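You operate a simulated robot arm through the tools that you are given. There is no shell and no other tool. Be economical: measure what you need, move in short steps, check, and stop when the job is done.

You are at the controls of a simulated robot arm. One attempt, no reset.

TASK
Make a large coffee in the green mug; the pod is already in.
Fine: bottom switch on for it and off at the end; the mug stays on the drip tray. Set down upright: what you pick out. Where these are worked on the way, their far stop is far enough and under half their travel is too little: bottom switch.

The check looks at the end state, three seconds after you hand in, the way a careful person would. Anything else that was tipped, shoved, dropped, spilled or broken makes it a failure.

THE ROBOT
A 6-joint arm with a two-finger parallel gripper, fixed in place. Base frame: the origin is at the foot of the arm, x ahead of it, y to its left, z up; the work surface is at about z = 0.9. Readings come in m, rad, newtons and seconds.
With the tool pointing down near the work surface it reaches from about 0.14 to 0.84 m from the base axis. Its first joint turns from -2.897 to 2.897 rad. Payload 3.91 kg.
The tool frame sits at the grasp point between the pads (the TCP): z along the fingers, y along the line on which they close. The tips reach 0.03 m beyond it. Largest opening 0.11 m; finger width 0.02, thickness 0.01; the body of the gripper, 0.048 by 0.112 m, starts 0.055 m behind the TCP.
Orientation is that of the tool frame in the base frame, as [roll, pitch, yaw] about the fixed x, y, z axes, in that order (R = Rz(yaw) Ry(pitch) Rx(roll)). With the fingers straight down and closing along the base's y, the tool's x points along the base's -x, its y along +y and its z along -z.

THE INTERFACE
- The arm moves only by the tool send_rows. Its argument "moves" is a list of rows, each a list of 7 numbers: the gripper command, from -1 (shut) to 1 (fully open), values between in proportion, then the shift along the tool's x, y, z in m, then the turn, a rotation vector about the tool's x, y, z in rad. In form: [[jaw, x, y, z, rx, ry, rz], ...]. A call has 1 to 8 rows; each row is the pose to reach, as a shift and turn from the pose commanded when the call began, along the tool's axes at that moment. A row lasts 0.2 s, in which the tool goes at most 0.05 m and 0.15 rad; a call with a longer step from one row to the next is refused whole, and so is a gripper value outside its range. A pose out of reach is approached as far as the arm can. The call stops where the force on the tool passes 90 N (or 10 N more than at its start, if that is more) or the arm is blocked; 0.2 s more then pass. The fingers move at their own pace (about 0.108 m/s each) and stop on an object; they squeeze with about 41 N. The grip force told is the motor's: it shows also when the fingers shut on nothing. Time passes only in rows, and 0.2 s behind the last, so rows that repeat a pose let the fingers close. It gives the time, the measured TCP pose, the force on the tool (base axes), the opening and the grip force at its end, in the units of the frame above (readings bear some noise), with the torque about the TCP (base axes, N m) and any sound that the robot's microphone picked up.
- Cameras (640 x 400 px; columns grow to the right, rows downward): "scene" is fixed at [0.055, 0.4999, 1.4813]; the picture's right is [-0.78, -0.63, 0.00], its down [-0.32, 0.40, -0.86] and it looks along [0.54, -0.67, -0.52] (base axes); focal length 296 px, centre (320, 200). "wrist" rides on the gripper at [0.077, 0.007, -0.114] in the tool frame; the picture's right is [-0.09, 1.00, 0.00], its down [-0.80, -0.07, -0.59] and it looks along [-0.59, -0.05, 0.80] (tool axes); focal length 270 px, centre (320, 200). There is no depth. A picture from a camera that has moved, and an enlarged one, comes with that camera's place and axes in the base frame and with its lens. The place of the scene camera against the robot may be out by one fixed shift of up to 0.025 m in any direction.
- grab_frame(camera): a new picture of that camera. The clock stands still meanwhile.
- lift_body(by): slides the trunk up (or, below 0, down) by that many m; the arm rides with it, the base frame stays. It gives what a move gives, with no picture.
- zoom(camera, box): a new picture of the part [left, top, right, bottom] of that camera's present view, enlarged. The clock stands still meanwhile.
- close_job(): hands the job in; it is judged then, once.

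Go step by step. Nothing tells you positions but the pictures and the camera data: compare them with the known pose of the tool, close in by small moves and look again before you grip or let go. The budget is 120 turns and 68 pictures, counting those below and the enlarged ones. Unless the task says otherwise, let go and move clear before handing in.

The tools are called after "Request:" by a JSON object that holds its "method" and its "body". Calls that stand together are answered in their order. send_rows: Moves the arm, as the interface text tells. Its arguments: {"type":"object","properties":{"moves":{"type":"array","items":{"type":"array","items":{"type":"number"}}}},"required":["moves"]} The other tools are called the same way: lift_body (by) slides the trunk up or down; grab_frame (camera) takes a picture; zoom (camera, box) takes an enlarged picture of a part of a camera's view; close_job () hands the job in.

At the start:

```text
clock: 0.0
ee_pos: [0.4142, -0.1157, 1.3082]
tool_rot: [3.141, 0.001, -3.141]
contact_force: [-0.2, -0.9, 0.5]
torque: [-0.04, 0.0, 0.0]
opening: 0.1099
grasp_force: 0.1
trunk travel left (down, up): [-0.45, 0.09]
```

scene: 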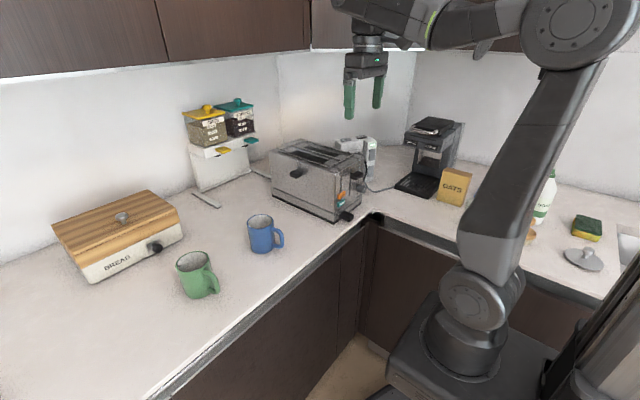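
wrist: 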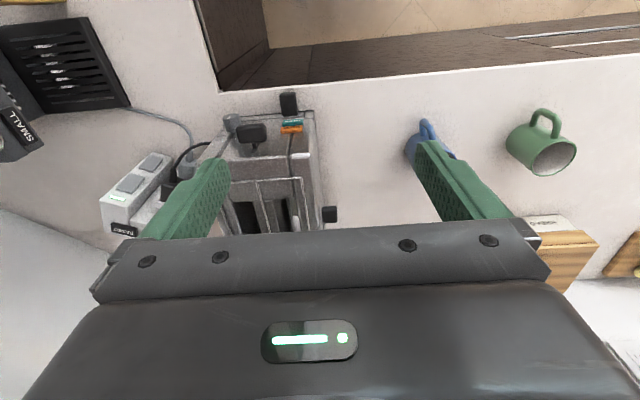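

I see the green mug in the left foreground, the coffee machine at the back right, and a two-switch power strip behind the toaster. I'll zoom in on these first.

Request:
{"method": "zoom", "body": {"camera": "scene", "box": [320, 100, 480, 220]}}

Request:
{"method": "zoom", "body": {"camera": "wrist", "box": [0, 0, 240, 240]}}

Request:
{"method": "zoom", "body": {"camera": "scene", "box": [150, 180, 310, 310]}}

```text
3.33 times, centred on (400, 160) of scene
camera zoom: at [0.055, 0.4999, 1.4813], right [-0.78, -0.63, 0.0], down [-0.32, 0.4, -0.86], along [0.54, -0.67, -0.52], focal length 985 px, centre (53, 333)
```

zoom: 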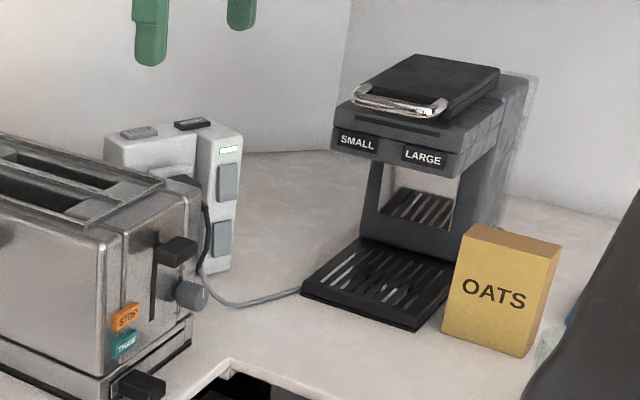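

```text
1.67 times, centred on (120, 120) of wrist
camera zoom: at [0.3373, -0.1086, 1.4234], right [0.09, 1.0, 0.0], down [0.8, -0.07, 0.59], along [0.59, -0.05, -0.8], focal length 450 px, centre (653, 333)
```

zoom: 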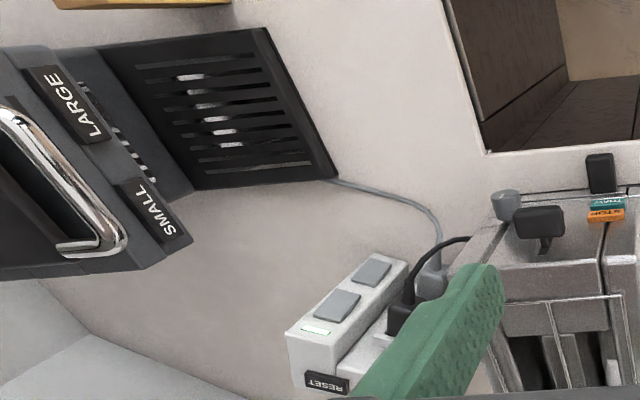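

```text
3.08 times, centred on (230, 245) of scene
camera zoom: at [0.055, 0.4999, 1.4813], right [-0.78, -0.63, 0.0], down [-0.32, 0.4, -0.86], along [0.54, -0.67, -0.52], focal length 910 px, centre (597, 62)
```

zoom: 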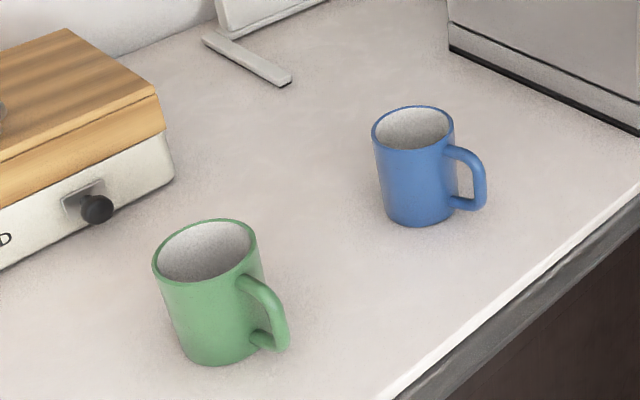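

The green mug is near (0.59, 0.27). The drip tray centre is near (0.395, -0.56), with LARGE at about (0.36, -0.52, 1.07). The power strip's lower rocker is near (0.56, -0.466, 0.95), facing -x. I'll turn the tool so the camera ends up on the upper side before tilting it forward.

Request:
{"method": "send_rows", "body": {"moves": [[-1, 0, 0, 0, 0, 0, -0.15], [-1, 0, 0, 0, 0, 0, -0.3], [-1, 0, 0, 0, 0, 0, -0.45], [-1, 0, 0, 0, 0, 0, -0.6], [-1, 0, 0, 0, 0, 0, -0.75], [-1, 0, 0, 0, 0, 0, -0.9], [-1, 0, 0, 0, 0, 0, -1.05], [-1, 0, 0, 0, 0, 0, -1.2]]}}

Request:
{"method": "send_rows", "body": {"moves": [[-1, 0, 0, 0, 0, 0, -0.15], [-1, 0, 0, 0, 0, 0, -0.3], [-1, 0, 0, 0, 0, 0, -0.45], [-1, 0, 0, 0, 0, 0, -0.6], [-1, 0, 0, 0, 0, 0, -0.75], [-1, 0, 0, 0, 0, 0, -0.9], [-1, 0, 0, 0, 0, 0, -1.05], [-1, 0, 0, 0, 0, 0, -1.2]]}}

```text
clock: 1.8
ee_pos: [0.4135, -0.116, 1.3076]
tool_rot: [3.141, -0.002, -1.939]
contact_force: [-0.2, 0.3, 0.1]
torque: [-0.01, -0.04, 0.02]
opening: 0.0001
grasp_force: 37.5
trunk travel left (down, up): [-0.45, 0.09]
```

```text
clock: 3.6
ee_pos: [0.4127, -0.1148, 1.3091]
tool_rot: [-3.14, 0.001, -0.739]
contact_force: [-0.4, 0.3, -0.4]
torque: [0.01, -0.02, 0.03]
opening: 0.0
grasp_force: 37.6
trunk travel left (down, up): [-0.45, 0.09]
```

The tool now faces azimuth -42°. Next I'll tilt it to nearly horizontal, with the camera on top.

Request:
{"method": "send_rows", "body": {"moves": [[-1, 0.01, 0, 0, 0, 0.15, 0], [-1, 0.02, 0, 0, 0, 0.3, 0], [-1, 0.03, 0, 0, 0, 0.45, 0], [-1, 0.04, 0, 0, 0, 0.6, 0], [-1, 0.05, 0, 0, 0, 0.75, 0], [-1, 0.06, 0, 0, 0, 0.9, 0], [-1, 0.07, 0, 0, 0, 1.05, 0], [-1, 0.08, 0, 0, 0, 1.2, 0]]}}

Request:
{"method": "grab_frame", "body": {"camera": "wrist"}}

Request:
{"method": "grab_frame", "body": {"camera": "scene"}}

```text
clock: 5.4
ee_pos: [0.473, -0.1694, 1.3076]
tool_rot: [-3.142, -1.202, -0.739]
contact_force: [-0.1, 0.6, 0.0]
torque: [-0.03, -0.02, 0.03]
opening: 0.0
grasp_force: 37.5
trunk travel left (down, up): [-0.45, 0.09]
```

```text
62 pictures are left
camera wrist: at [0.4102, -0.121, 1.4223], right [-0.7, -0.71, -0.08], down [-0.58, 0.62, -0.53], along [0.43, -0.32, -0.84], focal length 270 px, centre (320, 200)
```

wrist: 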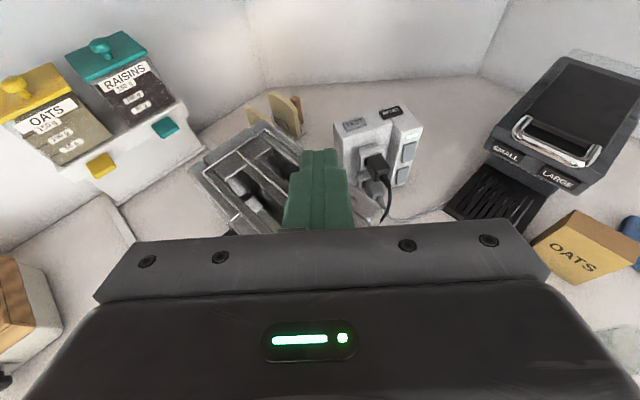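

```text
61 pictures are left
```

scene: 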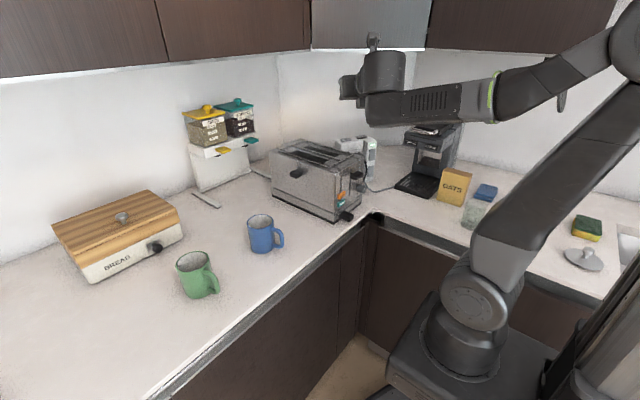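

Request:
{"method": "zoom", "body": {"camera": "wrist", "box": [310, 80, 450, 240]}}

Request:
{"method": "zoom", "body": {"camera": "wrist", "box": [420, 40, 640, 240]}}

```text
2.50 times, centred on (380, 160) of wrist
camera zoom: at [0.4102, -0.121, 1.4223], right [-0.7, -0.71, -0.08], down [-0.58, 0.62, -0.53], along [0.43, -0.32, -0.84], focal length 676 px, centre (170, 300)
```

zoom: 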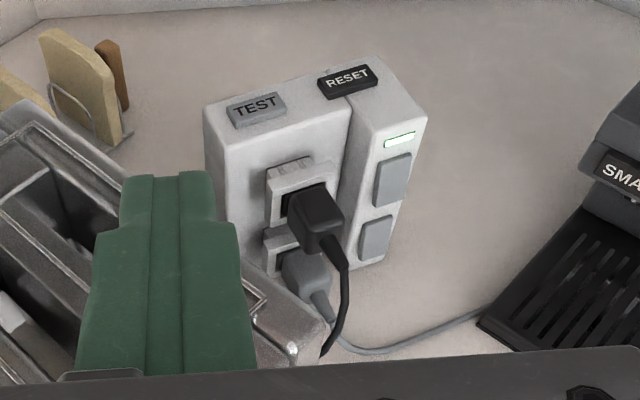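

```text
2.00 times, centred on (530, 140) of wrist
camera zoom: at [0.4102, -0.121, 1.4223], right [-0.7, -0.71, -0.08], down [-0.58, 0.62, -0.53], along [0.43, -0.32, -0.84], focal length 541 px, centre (-100, 320)
```

zoom: 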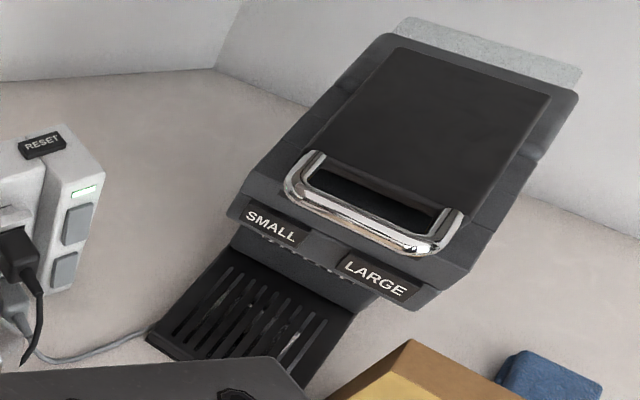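

The power unit has two grey rockers on its right-hand face, which faces roughly azimuth 153°. The lower one is at about (0.572, -0.48, 0.94), and the grey plug of the coffee machine is in the bottom socket. I'll move in for a closer look.

Request:
{"method": "send_rows", "body": {"moves": [[-1, -0.017, 0.02, 0.021, 0.051, -0.041, -0.03], [-1, -0.034, 0.041, 0.041, 0.102, -0.082, -0.06], [-1, -0.052, 0.061, 0.062, 0.154, -0.124, -0.091], [-1, -0.069, 0.081, 0.082, 0.205, -0.165, -0.121], [-1, -0.086, 0.102, 0.103, 0.256, -0.206, -0.151], [-1, -0.103, 0.122, 0.124, 0.307, -0.247, -0.181], [-1, -0.121, 0.143, 0.144, 0.359, -0.289, -0.212], [-1, -0.138, 0.163, 0.165, 0.41, -0.33, -0.242]]}}

Request:
{"method": "grab_frame", "body": {"camera": "wrist"}}

```text
clock: 7.2
ee_pos: [0.4808, -0.2858, 1.1463]
tool_rot: [2.993, -0.996, -0.31]
contact_force: [0.2, -0.5, 0.3]
torque: [-0.02, 0.0, -0.01]
opening: 0.0
grasp_force: 37.6
out of reach, approached as far as the arm can: row 5, 6, 7, 8
trunk travel left (down, up): [-0.45, 0.09]
```

```text
58 pictures are left
camera wrist: at [0.4334, -0.2599, 1.2748], right [-0.46, -0.89, 0.01], down [-0.83, 0.43, -0.36], along [0.31, -0.17, -0.93], focal length 270 px, centre (320, 200)
```

wrist: 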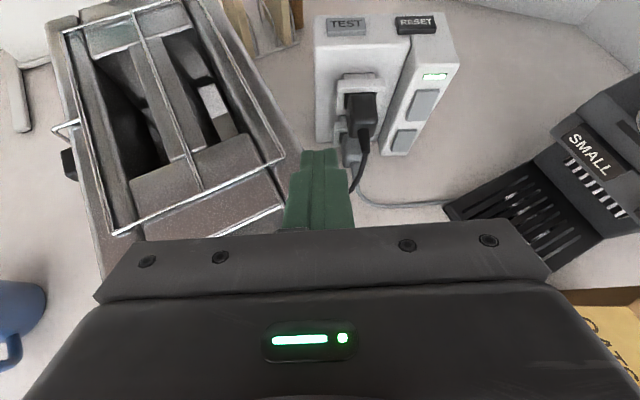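

That pose is at the reach limit because the arm is folded too tightly against the high trunk. I'll raise the tool, then lower the trunk to give the elbow more room.

Request:
{"method": "send_rows", "body": {"moves": [[-1, 0.036, 0.0034, -0.023, 0, 0, 0], [-1, 0.072, 0.007, -0.046, 0, 0, 0], [-1, 0.108, 0.0103, -0.069, 0, 0, 0], [-1, 0.144, 0.0137, -0.092, 0, 0, 0], [-1, 0.18, 0.017, -0.115, 0, 0, 0], [-1, 0.216, 0.02, -0.138, 0, 0, 0], [-1, 0.252, 0.024, -0.161, 0, 0, 0]]}}

Request:
{"method": "lift_body", "body": {"by": -0.28}}

```text
clock: 8.8
ee_pos: [0.4962, -0.2473, 1.4361]
tool_rot: [2.994, -0.998, -0.335]
contact_force: [0.2, 0.0, 0.5]
torque: [0.02, -0.02, 0.01]
opening: 0.0
grasp_force: 37.5
out of reach, approached as far as the arm can: row 1, 2, 3, 4, 5, 6, 7
trunk travel left (down, up): [-0.45, 0.09]
```

```text
clock: 11.6
ee_pos: [0.4968, -0.2462, 1.1563]
tool_rot: [2.995, -0.997, -0.336]
contact_force: [-0.1, -0.1, 0.1]
torque: [-0.03, -0.01, -0.02]
opening: 0.0
grasp_force: 37.4
trunk travel left (down, up): [-0.17, 0.37]
```

Request:
{"method": "send_rows", "body": {"moves": [[-1, -0.016, 0.034, 0.015, 0, -0.025, 0.025], [-1, -0.032, 0.067, 0.031, 0, -0.05, 0.05], [-1, -0.048, 0.1, 0.046, 0, -0.075, 0.075], [-1, -0.064, 0.1345, 0.061, 0, -0.1, 0.094]]}}

Request:
{"method": "grab_frame", "body": {"camera": "wrist"}}

Request:
{"method": "grab_frame", "body": {"camera": "scene"}}

```text
clock: 12.6
ee_pos: [0.4929, -0.2887, 1.1105]
tool_rot: [3.111, -0.991, -0.504]
contact_force: [4.2, 3.0, 22.2]
torque: [-0.14, -0.49, 0.35]
opening: 0.0
grasp_force: 37.9
out of reach, approached as far as the arm can: row 1, 2, 3, 4
trunk travel left (down, up): [-0.17, 0.37]
stopped in row 4: the force on the tool passed its limit at 103 N (the readings are from after the stop); the commanded pose is now the measured one
```

```text
57 pictures are left
camera wrist: at [0.4443, -0.2662, 1.2382], right [-0.55, -0.84, -0.06], down [-0.77, 0.53, -0.35], along [0.32, -0.14, -0.94], focal length 270 px, centre (320, 200)
```

wrist: 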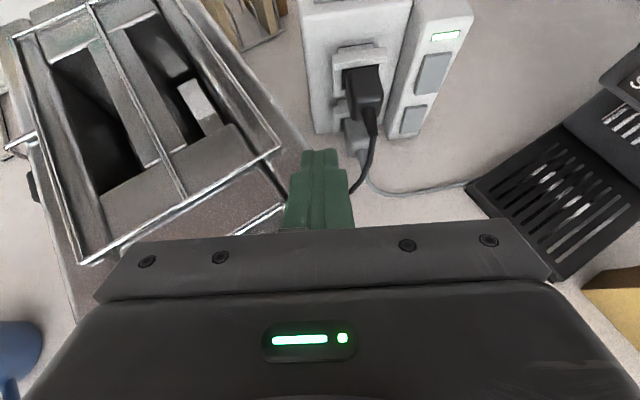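

```text
56 pictures are left
```

scene: 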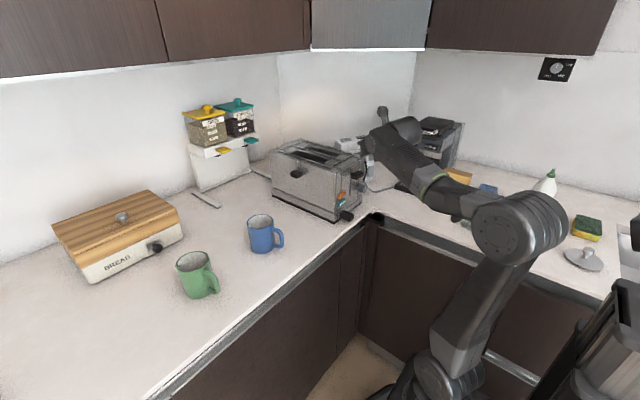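

The gripper body brushed the toaster's top rim, though the toaster is at the same pixels as before. The reach limit looks like a wrist roll limit, so I'll lift off and roll the tool back 90°. That puts the camera on the right and leaves a narrow profile for reaching the rocker.

Request:
{"method": "send_rows", "body": {"moves": [[-1, 0.033, 0, -0.022, 0, 0, 0], [-1, 0.066, 0.001, -0.044, 0, 0, 0.1]]}}

Request:
{"method": "send_rows", "body": {"moves": [[-1, 0, 0, 0, 0, 0, 0.15], [-1, 0, 0, 0, 0, 0, 0.3], [-1, 0, 0, 0, 0, 0, 0.45], [-1, 0, 0, 0, 0, 0, 0.6], [-1, 0, 0, 0, 0, 0, 0.75], [-1, 0, 0, 0, 0, 0, 0.9], [-1, 0, 0, 0, 0, 0, 1.05], [-1, 0, 0, 0, 0, 0, 1.2]]}}

Request:
{"method": "zoom", "body": {"camera": "scene", "box": [240, 100, 480, 250]}}

```text
clock: 13.2
ee_pos: [0.4916, -0.2898, 1.1847]
tool_rot: [-3.021, -0.973, -0.685]
contact_force: [-0.6, -0.3, 0.7]
torque: [0.05, 0.04, 0.05]
opening: 0.0002
grasp_force: 38.0
trunk travel left (down, up): [-0.17, 0.37]
```

```text
clock: 14.9
ee_pos: [0.4937, -0.291, 1.1837]
tool_rot: [-2.181, -0.237, -1.947]
contact_force: [0.2, -0.4, -0.1]
torque: [0.0, 0.02, -0.02]
opening: 0.0003
grasp_force: 37.0
trunk travel left (down, up): [-0.17, 0.37]
```

```text
2.67 times, centred on (360, 175) of scene
camera zoom: at [0.055, 0.4999, 1.4813], right [-0.78, -0.63, 0.0], down [-0.32, 0.4, -0.86], along [0.54, -0.67, -0.52], focal length 788 px, centre (213, 267)
```

zoom: 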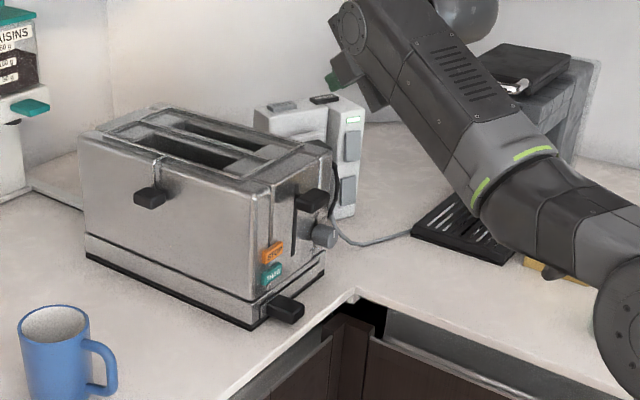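

Request:
{"method": "send_rows", "body": {"moves": [[-1, 0.0135, 0.0255, 0.0245, 0.016, 0.03, 0.074], [-1, 0.027, 0.051, 0.049, 0.033, 0.06, 0.147], [-1, 0.04, 0.077, 0.073, 0.049, 0.09, 0.221], [-1, 0.054, 0.102, 0.098, 0.066, 0.12, 0.294], [-1, 0.067, 0.128, 0.122, 0.082, 0.151, 0.368]]}}

Request:
{"method": "grab_frame", "body": {"camera": "wrist"}}

Request:
{"method": "grab_frame", "body": {"camera": "scene"}}

```text
clock: 16.1
ee_pos: [0.4792, -0.4001, 1.03]
tool_rot: [-2.057, -0.001, -2.27]
contact_force: [1.2, 0.7, -0.3]
torque: [0.0, 0.01, 0.02]
opening: 0.0
grasp_force: 37.8
trunk travel left (down, up): [-0.17, 0.37]
```

```text
54 pictures are left
camera wrist: at [0.3503, -0.3915, 1.079], right [-0.3, 0.37, -0.88], down [0.14, 0.93, 0.34], along [0.94, -0.02, -0.33], focal length 270 px, centre (320, 200)
```

wrist: 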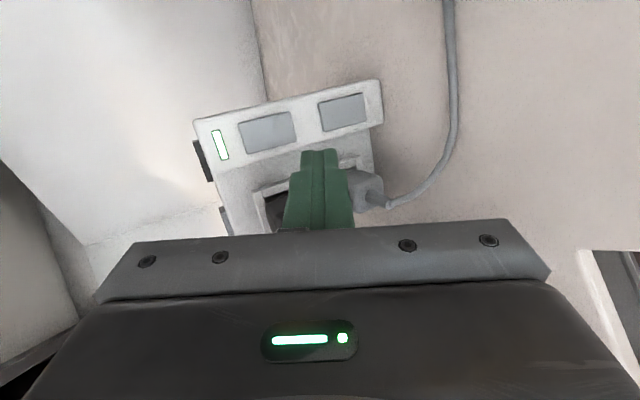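

```text
53 pictures are left
```

scene: 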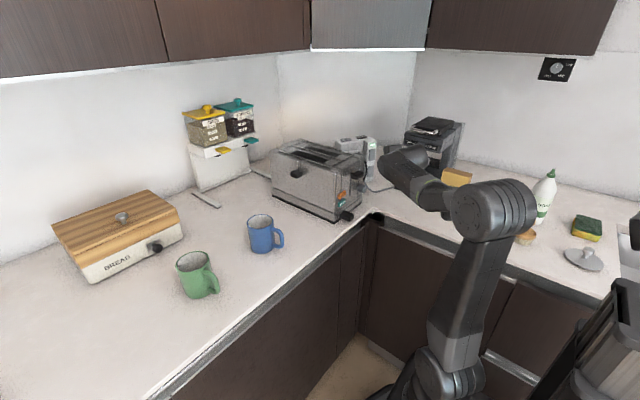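

Reached exactly. I'll zoom in on the rockers to read their state.

Request:
{"method": "zoom", "body": {"camera": "wrist", "box": [180, 70, 400, 240]}}

```text
2.35 times, centred on (290, 155) of wrist
camera zoom: at [0.3503, -0.3915, 1.079], right [-0.3, 0.37, -0.88], down [0.14, 0.93, 0.34], along [0.94, -0.02, -0.33], focal length 636 px, centre (391, 306)
```

zoom: 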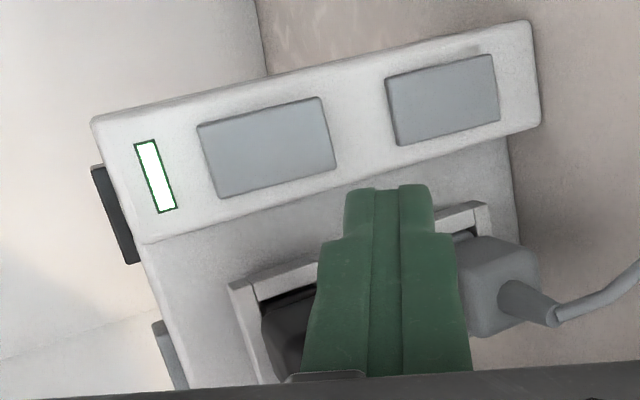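

Request:
{"method": "zoom", "body": {"camera": "wrist", "box": [235, 85, 385, 160]}}

Request:
{"method": "zoom", "body": {"camera": "scene", "box": [360, 130, 390, 192]}}

```text
4.27 times, centred on (310, 122) of wrist
camera zoom: at [0.3503, -0.3915, 1.079], right [-0.3, 0.37, -0.88], down [0.14, 0.93, 0.34], along [0.94, -0.02, -0.33], focal length 1153 px, centre (363, 531)
```

zoom: 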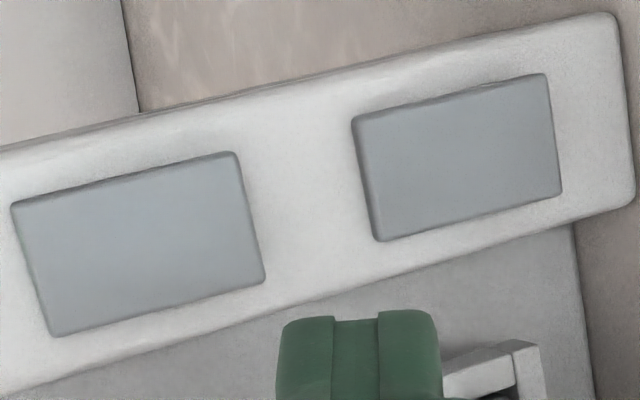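

```text
6.45 times, centred on (375, 161) of scene
camera zoom: at [0.055, 0.4999, 1.4813], right [-0.78, -0.63, 0.0], down [-0.32, 0.4, -0.86], along [0.54, -0.67, -0.52], focal length 1907 px, centre (-35, 452)
```

zoom: 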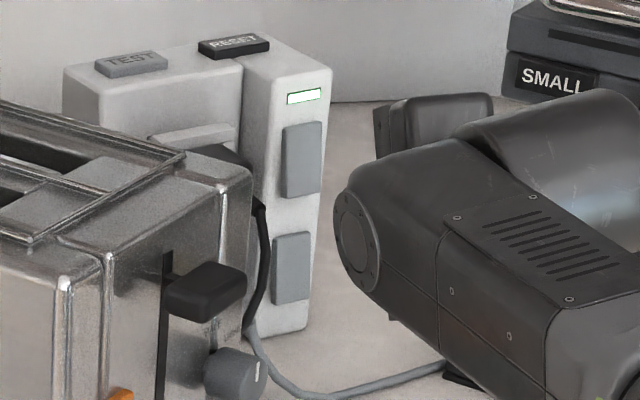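

The top rocker has its upper end pressed in. The bottom rocker has its upper end standing proud, which I read as off. I'll bring the fingertip in front of the upper half of the bottom rocker, at about (0.569, -0.466, 0.962).

Request:
{"method": "send_rows", "body": {"moves": [[-1, -0.001, 0.008, 0.042, 0, 0, 0], [-1, -0.003, 0.017, 0.083, 0, 0, 0]]}}

Request:
{"method": "grab_frame", "body": {"camera": "wrist"}}

Request:
{"method": "zoom", "body": {"camera": "scene", "box": [340, 120, 420, 200]}}

```text
clock: 16.8
ee_pos: [0.5304, -0.4396, 0.9743]
tool_rot: [-2.061, -0.002, -2.269]
contact_force: [-0.4, 0.2, -0.3]
torque: [0.0, -0.01, -0.01]
opening: 0.0
grasp_force: 37.5
trunk travel left (down, up): [-0.17, 0.37]
```

```text
49 pictures are left
camera wrist: at [0.4009, -0.4312, 1.0237], right [-0.3, 0.37, -0.88], down [0.14, 0.93, 0.34], along [0.94, -0.02, -0.33], focal length 270 px, centre (320, 200)
```

wrist: 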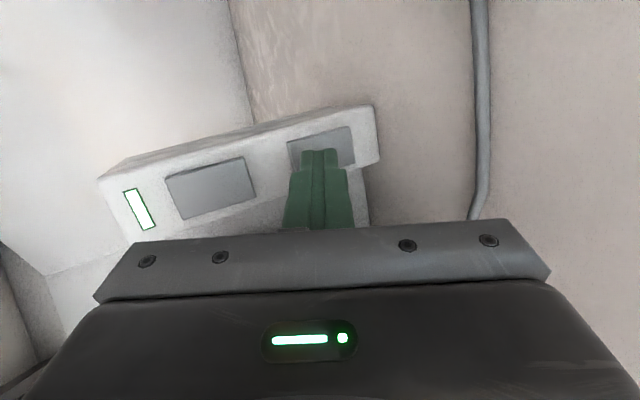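

```text
5.00 times, centred on (380, 160) of scene
camera zoom: at [0.055, 0.4999, 1.4813], right [-0.78, -0.63, 0.0], down [-0.32, 0.4, -0.86], along [0.54, -0.67, -0.52], focal length 1478 px, centre (20, 400)
```

zoom: 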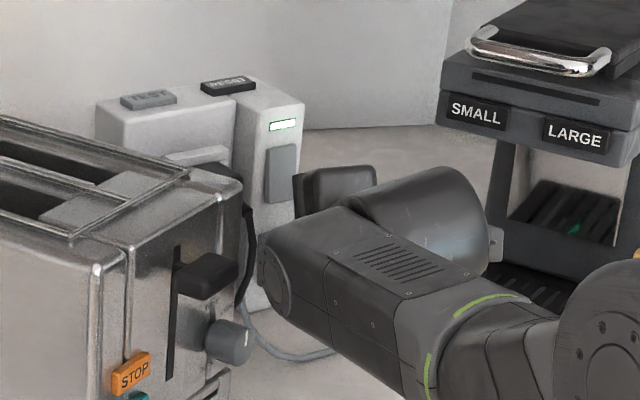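

The tip is about 1.5–2 cm in front of the upper half of the rocker. I'll push along the face normal in small steps.

Request:
{"method": "send_rows", "body": {"moves": [[-1, -0.0023, -0.002, 0.01, 0, 0, 0], [-1, -0.0034, -0.0042, 0.0143, 0, 0, 0], [-1, -0.0043, -0.006, 0.0177, 0, 0, 0], [-1, -0.005, -0.0074, 0.0203, 0, 0, 0], [-1, -0.0057, -0.0088, 0.0229, 0, 0, 0]]}}

Request:
{"method": "grab_frame", "body": {"camera": "wrist"}}

```text
clock: 17.7
ee_pos: [0.5397, -0.445, 0.9731]
tool_rot: [-2.074, -0.002, -2.275]
contact_force: [-62.3, 40.5, 4.9]
torque: [0.19, 0.24, 0.37]
opening: 0.0001
grasp_force: 37.8
trunk travel left (down, up): [-0.17, 0.37]
stopped in row 4: the force on the tool passed its limit at 95 N (the readings are from after the stop); the commanded pose is now the measured one
```

```text
47 pictures are left
camera wrist: at [0.411, -0.4359, 1.0235], right [-0.31, 0.38, -0.87], down [0.15, 0.93, 0.35], along [0.94, -0.02, -0.34], focal length 270 px, centre (320, 200)
```

wrist: 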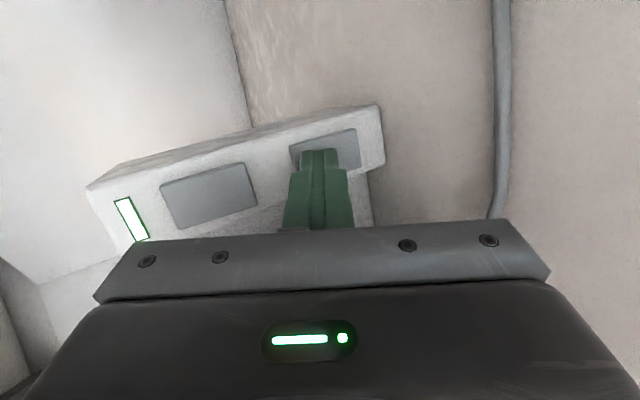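

The push met about 75 N after roughly 1 cm. I'll back off along the normal and check whether the rocker tilted.

Request:
{"method": "send_rows", "body": {"moves": [[-1, 0.004, 0.01, -0.017, 0, 0, 0], [-1, 0.008, 0.0, -0.06, 0, 0, 0], [-1, 0.01, 0.0, -0.09, 0, 0, 0]]}}

Request:
{"method": "zoom", "body": {"camera": "wrist", "box": [160, 70, 420, 230]}}

```text
clock: 18.5
ee_pos: [0.4778, -0.4046, 1.0102]
tool_rot: [-2.079, -0.002, -2.272]
contact_force: [-0.5, -1.3, -0.2]
torque: [-0.02, 0.0, 0.0]
opening: 0.0
grasp_force: 37.8
trunk travel left (down, up): [-0.17, 0.37]
```

```text
2.46 times, centred on (290, 150) of wrist
camera zoom: at [0.3503, -0.3964, 1.0614], right [-0.31, 0.38, -0.87], down [0.15, 0.93, 0.35], along [0.94, -0.02, -0.34], focal length 665 px, centre (394, 323)
```

zoom: 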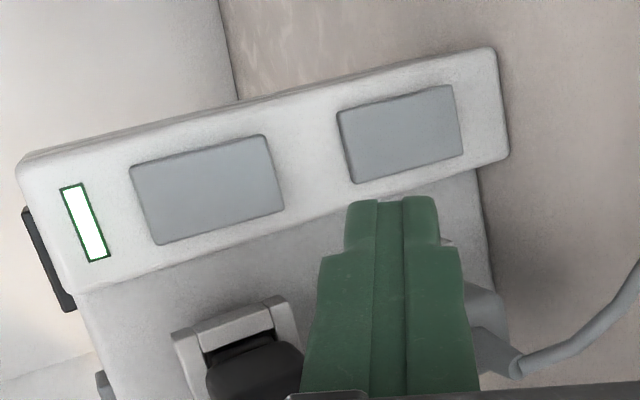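

Request:
{"method": "zoom", "body": {"camera": "wrist", "box": [200, 85, 370, 180]}}

```text
3.76 times, centred on (285, 132) of wrist
camera zoom: at [0.3503, -0.3964, 1.0614], right [-0.31, 0.38, -0.87], down [0.15, 0.93, 0.35], along [0.94, -0.02, -0.34], focal length 1018 px, centre (452, 454)
```

zoom: 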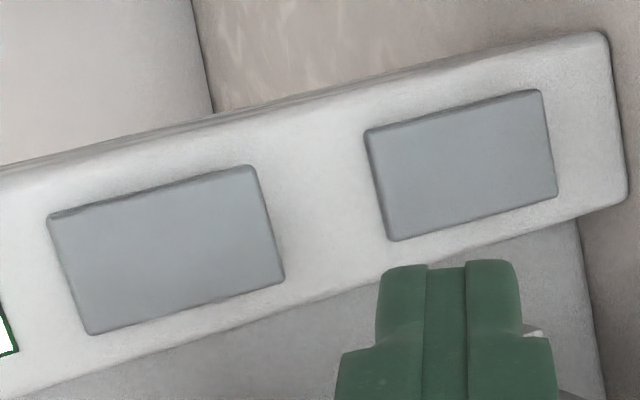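

The near/far edge ratios show the bottom rocker has flipped and now matches the top one (0.965 vs 0.966; it was 0.921). So it's on. Next I'll rise, roll the camera to the top and head for the mug.

Request:
{"method": "send_rows", "body": {"moves": [[1, -0.013, -0.016, -0.037, 0, 0, 0], [1, -0.027, -0.032, -0.073, 0, 0, 0], [1, -0.04, -0.048, -0.11, 0, 0, 0], [1, -0.053, -0.064, -0.147, 0, 0, 0], [1, -0.066, -0.079, -0.183, 0, 0, -0.12], [1, -0.08, -0.095, -0.22, 0, 0, -0.25]]}}

Request:
{"method": "send_rows", "body": {"moves": [[1, 0, 0, 0, 0, 0, -0.15], [1, 0, 0, 0, 0, 0, -0.3], [1, 0, 0, 0, 0, 0, -0.45], [1, 0, 0, 0, 0, 0, -0.6], [1, 0, 0, 0, 0, 0, -0.75], [1, 0, 0, 0, 0, 0, -0.9], [1, 0, 0, 0, 0, 0, -1.05], [1, 0, 0, 0, 0, 0, -1.2]]}}

```text
clock: 19.9
ee_pos: [0.4209, -0.2503, 1.2002]
tool_rot: [-2.091, -0.224, -2.147]
contact_force: [0.3, 0.8, -0.2]
torque: [0.01, -0.01, 0.01]
opening: 0.1101
grasp_force: 0.0
trunk travel left (down, up): [-0.17, 0.37]
```

```text
clock: 21.7
ee_pos: [0.4199, -0.2492, 1.1996]
tool_rot: [-2.936, -1.054, -0.938]
contact_force: [-1.0, 0.8, 0.2]
torque: [0.0, 0.0, -0.02]
opening: 0.1099
grasp_force: 0.1
trunk travel left (down, up): [-0.17, 0.37]
```

Request:
{"method": "send_rows", "body": {"moves": [[1, -0.0164, -0.0298, -0.0233, 0.0853, -0.01, -0.0475], [1, -0.0329, -0.0596, -0.0467, 0.1706, -0.02, -0.095], [1, -0.0493, -0.0894, -0.07, 0.256, -0.03, -0.142], [1, -0.0657, -0.1191, -0.0934, 0.341, -0.04, -0.19], [1, -0.0822, -0.149, -0.1167, 0.427, -0.049, -0.237], [1, -0.0986, -0.1787, -0.14, 0.512, -0.059, -0.285], [1, -0.115, -0.2085, -0.1634, 0.597, -0.069, -0.332], [1, -0.1315, -0.2383, -0.1867, 0.6826, -0.079, -0.3796]]}}

```text
clock: 23.5
ee_pos: [0.4224, 0.0825, 1.1999]
tool_rot: [-2.933, -1.057, -0.156]
contact_force: [-0.6, -0.1, 0.8]
torque: [0.0, 0.0, -0.01]
opening: 0.11
grasp_force: 0.0
trunk travel left (down, up): [-0.17, 0.37]
```

Request:
{"method": "send_rows", "body": {"moves": [[1, -0.0185, -0.0341, 0.0154, 0, 0.036, -0.023], [1, -0.0369, -0.0681, 0.0308, 0, 0.072, -0.047], [1, -0.0554, -0.1022, 0.0461, 0, 0.108, -0.07], [1, -0.0738, -0.1362, 0.0615, 0, 0.144, -0.094], [1, -0.0923, -0.1703, 0.0769, 0, 0.18, -0.117]]}}

Request:
{"method": "grab_frame", "body": {"camera": "wrist"}}

Request:
{"method": "grab_frame", "body": {"camera": "scene"}}

```text
clock: 24.7
ee_pos: [0.4408, 0.2617, 1.1007]
tool_rot: [3.128, -1.246, 0.087]
contact_force: [-1.1, -0.7, 0.2]
torque: [0.03, 0.0, -0.01]
opening: 0.1102
grasp_force: 0.1
trunk travel left (down, up): [-0.17, 0.37]
```

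```text
44 pictures are left
camera wrist: at [0.3567, 0.2496, 1.2108], right [0.04, -1.0, -0.08], down [-0.82, 0.01, -0.57], along [0.57, 0.09, -0.82], focal length 270 px, centre (320, 200)
```

wrist: 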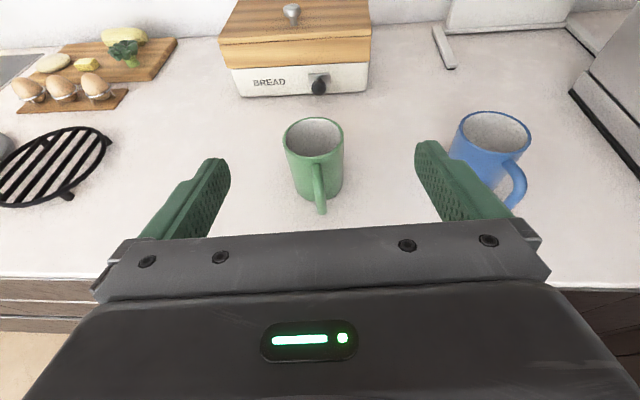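

```text
43 pictures are left
```

scene: 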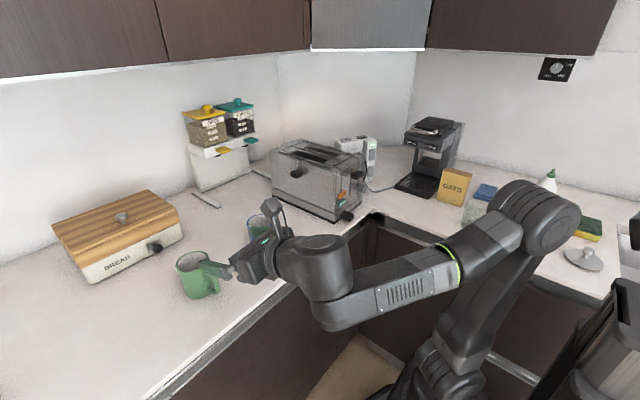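

The view is clear: the mug axis is at about (0.598, 0.283) with the handle pointing toward the gripper. I'll lower to grip height behind it, then check.

Request:
{"method": "send_rows", "body": {"moves": [[1, -0.033, -0.002, 0.014, 0, 0, 0], [1, -0.066, -0.0045, 0.028, 0, 0, 0], [1, -0.099, -0.0067, 0.042, 0, 0, 0], [1, -0.132, -0.0089, 0.0557, 0, 0, 0]]}}

Request:
{"method": "grab_frame", "body": {"camera": "wrist"}}

Request:
{"method": "grab_frame", "body": {"camera": "scene"}}

```text
clock: 25.7
ee_pos: [0.4482, 0.2716, 0.9582]
tool_rot: [3.129, -1.247, 0.082]
contact_force: [-0.8, -0.1, -0.9]
torque: [0.0, -0.03, 0.0]
opening: 0.1103
grasp_force: 0.1
trunk travel left (down, up): [-0.17, 0.37]
```

```text
42 pictures are left
camera wrist: at [0.3664, 0.2591, 1.0686], right [0.04, -1.0, -0.08], down [-0.82, 0.01, -0.57], along [0.57, 0.09, -0.82], focal length 270 px, centre (320, 200)
```

wrist: 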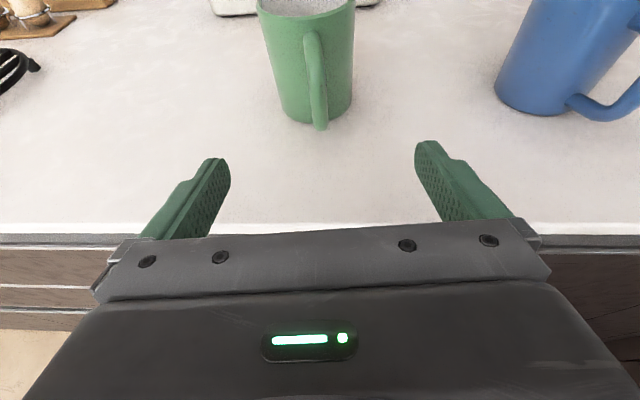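

```text
41 pictures are left
```

scene: 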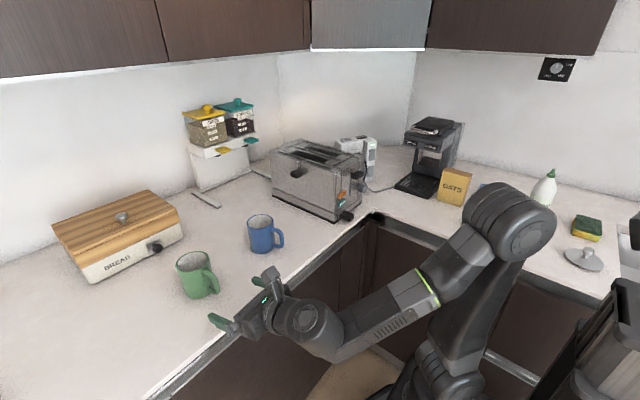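

Request:
{"method": "send_rows", "body": {"moves": [[1, 0.0103, -0.001, 0.0307, 0, 0, 0], [1, 0.0207, -0.0022, 0.0614, 0, 0, 0], [1, 0.031, -0.0033, 0.0921, 0, 0, 0], [1, 0.0413, -0.0044, 0.1228, 0, 0, 0]]}}

Request:
{"method": "grab_frame", "body": {"camera": "wrist"}}

Request:
{"method": "zoom", "body": {"camera": "scene", "box": [140, 210, 340, 340]}}

```text
clock: 26.7
ee_pos: [0.5816, 0.2853, 0.9584]
tool_rot: [3.126, -1.246, 0.086]
contact_force: [0.0, 0.8, 0.1]
torque: [-0.01, 0.03, 0.0]
opening: 0.11
grasp_force: 0.0
trunk travel left (down, up): [-0.17, 0.37]
```

```text
40 pictures are left
camera wrist: at [0.4984, 0.272, 1.0692], right [0.04, -1.0, -0.08], down [-0.82, 0.01, -0.57], along [0.57, 0.09, -0.82], focal length 270 px, centre (320, 200)
```

wrist: 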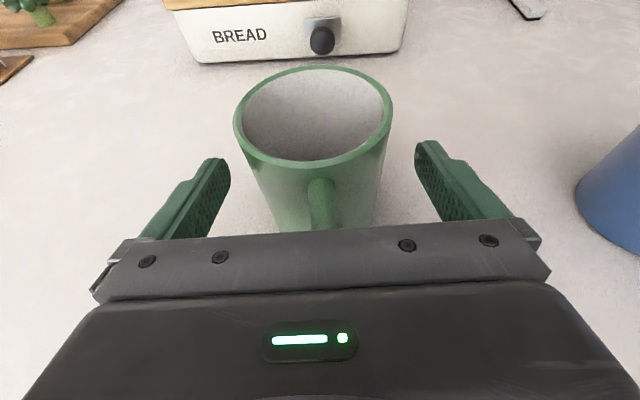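

```text
3.08 times, centred on (240, 275) of scene
camera zoom: at [0.055, 0.4999, 1.4813], right [-0.78, -0.63, 0.0], down [-0.32, 0.4, -0.86], along [0.54, -0.67, -0.52], focal length 910 px, centre (566, -31)
```

zoom: 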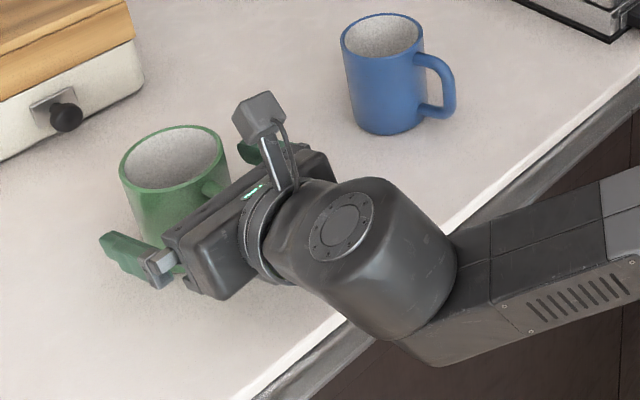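

Request:
{"method": "send_rows", "body": {"moves": [[1, 0.0025, -0.0004, 0.0075, 0, 0, 0], [0.3, 0.0025, -0.0004, 0.0075, 0, 0, 0], [-0.2, 0.0025, -0.0004, 0.0075, 0, 0, 0], [-1, 0.0025, -0.0004, 0.0075, 0, 0, 0], [-1, 0.0025, -0.0004, 0.0075, 0, 0, 0], [-1, 0.0025, -0.0004, 0.0075, 0, 0, 0]]}}

Request:
{"method": "grab_frame", "body": {"camera": "wrist"}}

```text
clock: 28.1
ee_pos: [0.5884, 0.2854, 0.9591]
tool_rot: [3.127, -1.247, 0.086]
contact_force: [0.6, 1.9, 3.3]
torque: [-0.12, -0.04, 0.05]
opening: 0.0715
grasp_force: 41.4
trunk travel left (down, up): [-0.17, 0.37]
```

```text
38 pictures are left
camera wrist: at [0.5053, 0.273, 1.0689], right [0.04, -1.0, -0.08], down [-0.82, 0.01, -0.57], along [0.57, 0.09, -0.82], focal length 270 px, centre (320, 200)
```

wrist: 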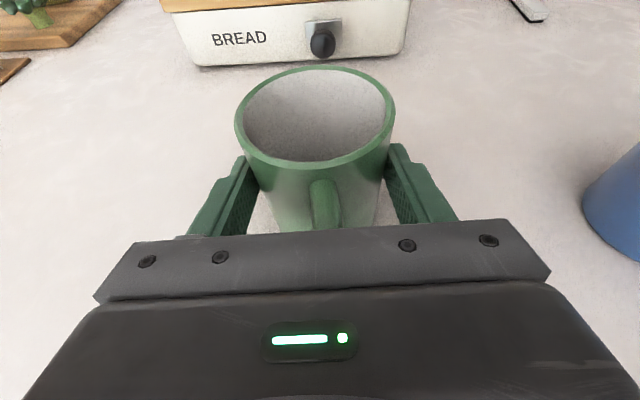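

Gripped at 0.0715 m opening with 41 N. I'll lift.

Request:
{"method": "send_rows", "body": {"moves": [[-1, 0.019, 0, -0.0064, 0, 0, 0], [-1, 0.038, 0, -0.0128, 0, 0, 0], [-1, 0.066, 0, -0.0223, 0, 0, 0], [-1, 0.095, 0.0004, -0.0319, 0, 0, 0], [-1, 0.1232, 0.0006, -0.0415, 0, 0, 0], [-1, 0.152, 0.0006, -0.051, 0, 0, 0]]}}

Request:
{"method": "grab_frame", "body": {"camera": "wrist"}}

Request:
{"method": "grab_frame", "body": {"camera": "scene"}}

```text
clock: 29.5
ee_pos: [0.5862, 0.2868, 1.1166]
tool_rot: [3.125, -1.246, 0.087]
contact_force: [-0.3, -0.6, -3.6]
torque: [0.0, 0.03, 0.0]
opening: 0.0716
grasp_force: 41.2
trunk travel left (down, up): [-0.17, 0.37]
```

```text
37 pictures are left
camera wrist: at [0.5038, 0.2738, 1.2276], right [0.04, -1.0, -0.08], down [-0.82, 0.01, -0.57], along [0.57, 0.09, -0.82], focal length 270 px, centre (320, 200)
```

wrist: 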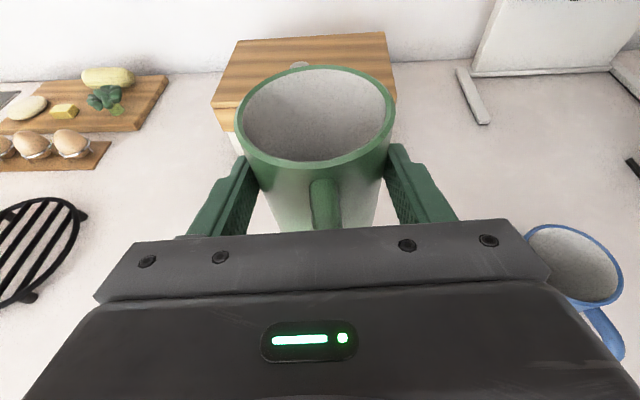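

```text
36 pictures are left
```

scene: 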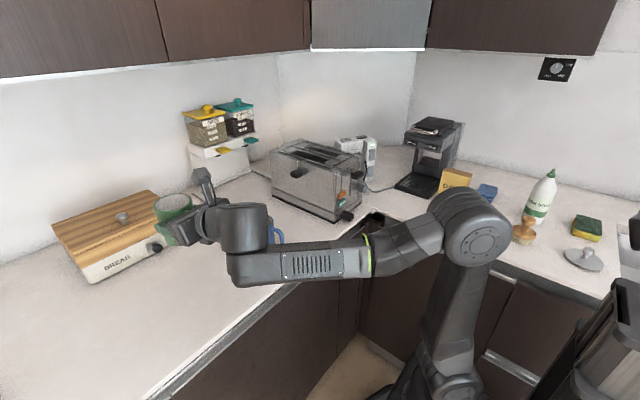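

The mug is held firmly and upright. I'll swing it toward the machine, keeping it high and upright by turning only about the vertical.

Request:
{"method": "send_rows", "body": {"moves": [[-1, 0.0034, 0.0344, -0.0257, -0.0948, -0.0005, 0.0319], [-1, 0.0069, 0.0688, -0.0514, -0.1896, -0.001, 0.0638], [-1, 0.0103, 0.1031, -0.0771, -0.2843, -0.0016, 0.0957], [-1, 0.0137, 0.1375, -0.1028, -0.3791, -0.002, 0.1276], [-1, 0.0171, 0.1719, -0.1285, -0.4739, -0.0027, 0.1595], [-1, 0.0206, 0.2063, -0.1542, -0.5686, -0.0032, 0.1914], [-1, 0.024, 0.2406, -0.1799, -0.6634, -0.0037, 0.2233], [-1, 0.0274, 0.275, -0.2056, -0.7582, -0.0042, 0.2552]]}}

```text
clock: 31.3
ee_pos: [0.4175, 0.0, 1.2113]
tool_rot: [3.131, -1.246, -0.717]
contact_force: [0.4, 1.4, -3.3]
torque: [-0.01, 0.02, -0.04]
opening: 0.0717
grasp_force: 41.2
trunk travel left (down, up): [-0.17, 0.37]
```

Request:
{"method": "send_rows", "body": {"moves": [[-1, 0.001, 0.0307, 0.0228, -0.0806, 0, 0.0271], [-1, 0.0019, 0.0614, 0.0456, -0.1611, 0, 0.0542], [-1, 0.0029, 0.0921, 0.0683, -0.2417, 0, 0.0813], [-1, 0.0039, 0.1228, 0.0911, -0.3222, 0, 0.1085], [-1, 0.0048, 0.1535, 0.1139, -0.4028, 0, 0.1356], [-1, 0.0058, 0.1842, 0.1367, -0.4833, 0, 0.1627], [-1, 0.0067, 0.2149, 0.1594, -0.5639, 0, 0.1898], [-1, 0.0077, 0.2456, 0.1822, -0.6444, -0.002, 0.2169]]}}

Request:
{"method": "grab_frame", "body": {"camera": "wrist"}}

Request:
{"method": "grab_frame", "body": {"camera": "scene"}}

```text
clock: 33.1
ee_pos: [0.3876, -0.3013, 1.1607]
tool_rot: [3.129, -1.246, -1.396]
contact_force: [0.0, 0.2, -2.7]
torque: [0.06, -0.02, 0.03]
opening: 0.0715
grasp_force: 41.4
trunk travel left (down, up): [-0.17, 0.37]
```

```text
35 pictures are left
camera wrist: at [0.3676, -0.2197, 1.2725], right [-0.99, -0.13, -0.08], down [-0.06, 0.82, -0.57], along [0.14, -0.56, -0.82], focal length 270 px, centre (320, 200)
```

wrist: 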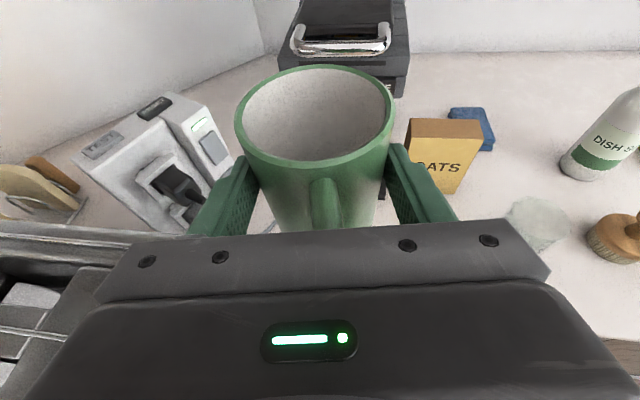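

```text
34 pictures are left
```

scene: 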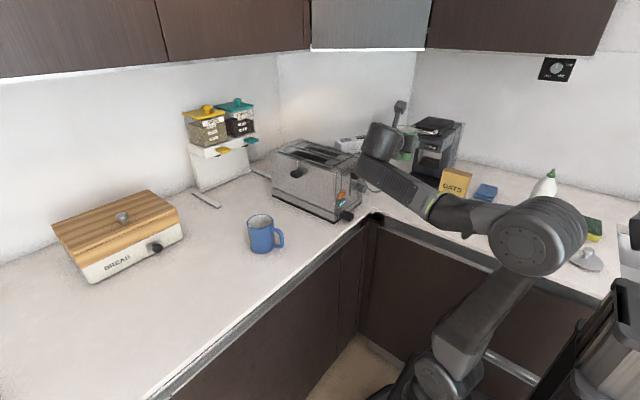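

The mug is in front of the machine. The head's front face is at about y=-0.488, its underside at about z=1.075, and the tray centre is near (0.396, -0.555). I'll lower to carry height outside first.

Request:
{"method": "send_rows", "body": {"moves": [[-1, -0.0267, 0.0011, 0.0213, 0, 0, 0], [-1, -0.0535, 0.0022, 0.0427, 0, 0, 0], [-1, -0.0802, 0.0033, 0.064, 0, 0, 0], [-1, -0.107, 0.0044, 0.0854, 0, 0, 0], [-1, -0.1337, 0.0055, 0.1067, 0, 0, 0]]}}

Request:
{"method": "grab_frame", "body": {"camera": "wrist"}}

Request:
{"method": "zoom", "body": {"camera": "scene", "box": [340, 80, 500, 220]}}

```text
clock: 34.3
ee_pos: [0.391, -0.3597, 0.9993]
tool_rot: [3.131, -1.245, -1.394]
contact_force: [-0.5, 0.1, -3.6]
torque: [0.04, -0.01, 0.02]
opening: 0.0717
grasp_force: 40.6
trunk travel left (down, up): [-0.17, 0.37]
```

```text
33 pictures are left
camera wrist: at [0.3712, -0.2777, 1.1108], right [-0.99, -0.13, -0.08], down [-0.07, 0.82, -0.57], along [0.14, -0.56, -0.82], focal length 270 px, centre (320, 200)
```

wrist: 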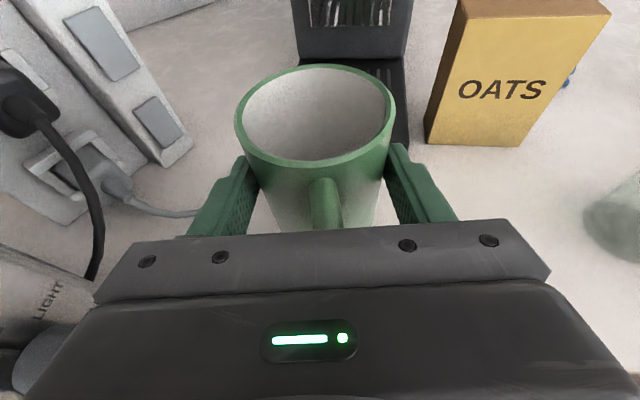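

```text
2.86 times, centred on (420, 150) of scene
camera zoom: at [0.055, 0.4999, 1.4813], right [-0.78, -0.63, 0.0], down [-0.32, 0.4, -0.86], along [0.54, -0.67, -0.52], focal length 845 px, centre (34, 343)
```

zoom: 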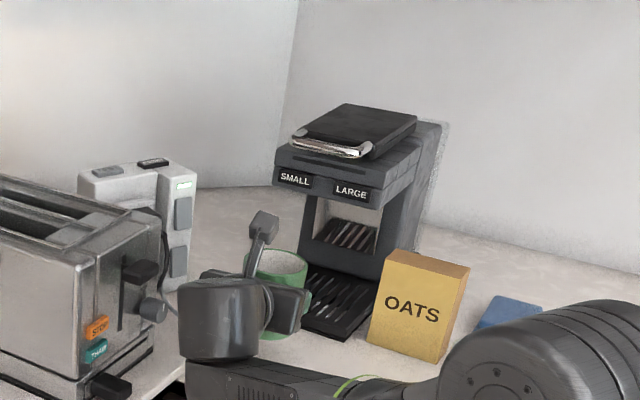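

Request:
{"method": "send_rows", "body": {"moves": [[-1, 0.0125, 0.0065, 0.0374, 0, 0, 0], [-1, 0.0251, 0.013, 0.0748, 0, 0, 0], [-1, 0.0345, 0.0178, 0.1029, 0, 0, 0], [-1, 0.0408, 0.021, 0.1216, 0, 0, 0]]}}

Request:
{"method": "zoom", "body": {"camera": "scene", "box": [340, 90, 480, 210]}}

Request:
{"method": "grab_frame", "body": {"camera": "wrist"}}

```text
clock: 35.3
ee_pos: [0.3922, -0.4892, 0.9991]
tool_rot: [3.127, -1.247, -1.395]
contact_force: [0.1, 0.6, -3.4]
torque: [0.06, 0.01, 0.0]
opening: 0.0715
grasp_force: 40.9
trunk travel left (down, up): [-0.17, 0.37]
```

```text
3.33 times, centred on (410, 150) of scene
camera zoom: at [0.055, 0.4999, 1.4813], right [-0.78, -0.63, 0.0], down [-0.32, 0.4, -0.86], along [0.54, -0.67, -0.52], focal length 985 px, centre (20, 367)
```

zoom: 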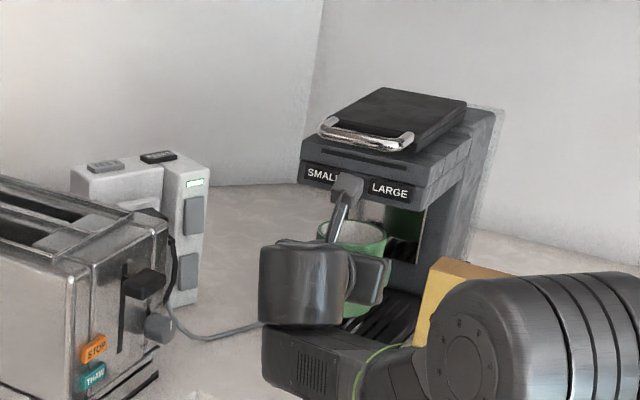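

```text
30 pictures are left
camera wrist: at [0.3722, -0.4072, 1.1104], right [-0.99, -0.14, -0.08], down [-0.07, 0.82, -0.57], along [0.14, -0.56, -0.82], focal length 270 px, centre (320, 200)
```

wrist: 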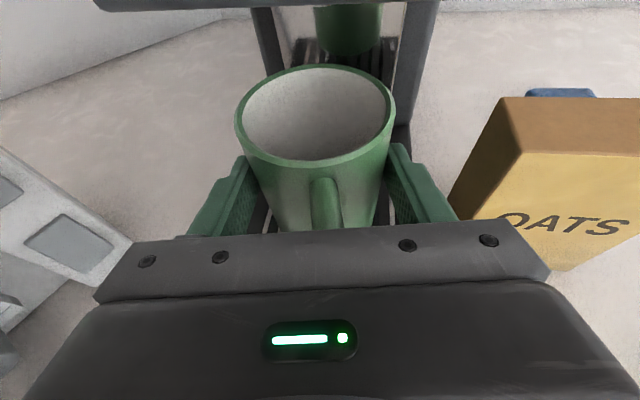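

Request:
{"method": "send_rows", "body": {"moves": [[-1, 0.0058, 0.003, 0.0173, 0, 0, 0], [-1, 0.0116, 0.006, 0.0346, 0, 0, 0], [-1, 0.0116, 0.006, 0.0346, 0, 0, 0], [-1, 0.0059, 0.006, 0.0365, 0, 0, 0], [-1, 0.0002, 0.006, 0.0384, 0, 0, 0]]}}

Request:
{"method": "grab_frame", "body": {"camera": "wrist"}}

```text
clock: 36.5
ee_pos: [0.3924, -0.5273, 0.9885]
tool_rot: [3.129, -1.245, -1.393]
contact_force: [-0.6, 0.5, -3.4]
torque: [-0.01, 0.0, 0.0]
opening: 0.0717
grasp_force: 40.8
trunk travel left (down, up): [-0.17, 0.37]
```

```text
29 pictures are left
camera wrist: at [0.3723, -0.4448, 1.0987], right [-0.99, -0.13, -0.08], down [-0.07, 0.82, -0.57], along [0.14, -0.56, -0.82], focal length 270 px, centre (320, 200)
```

wrist: 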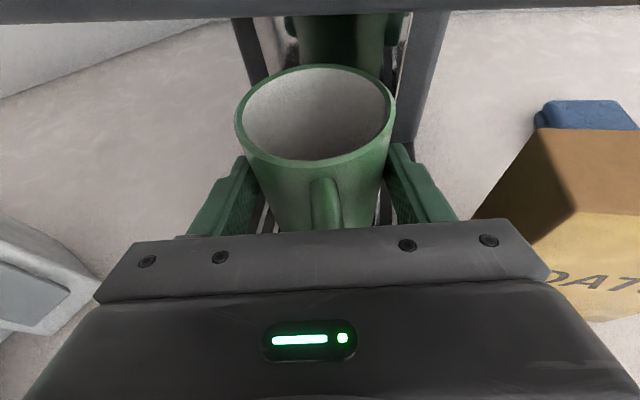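

Inside and aligned. I'll lower the mug gently until it touches the tray.

Request:
{"method": "send_rows", "body": {"moves": [[-1, -0.0028, 0, 0.001, 0, 0, 0], [-1, -0.0057, 0, 0.0019, 0, 0, 0], [-1, -0.0057, 0, 0.0019, 0, 0, 0]]}}

Request:
{"method": "send_rows", "body": {"moves": [[-1, -0.0019, 0, 0.0006, 0, 0, 0], [-1, -0.0038, 0, 0.0013, 0, 0, 0], [-1, -0.0038, 0, 0.0013, 0, 0, 0]]}}

```text
clock: 37.3
ee_pos: [0.3916, -0.527, 0.9823]
tool_rot: [3.131, -1.247, -1.395]
contact_force: [0.8, -0.8, -3.3]
torque: [0.05, 0.03, -0.01]
opening: 0.0719
grasp_force: 40.8
trunk travel left (down, up): [-0.17, 0.37]
```

```text
clock: 38.1
ee_pos: [0.391, -0.5267, 0.9778]
tool_rot: [3.131, -1.246, -1.396]
contact_force: [0.2, 0.9, -2.6]
torque: [0.04, 0.02, -0.02]
opening: 0.0715
grasp_force: 41.3
trunk travel left (down, up): [-0.17, 0.37]
```

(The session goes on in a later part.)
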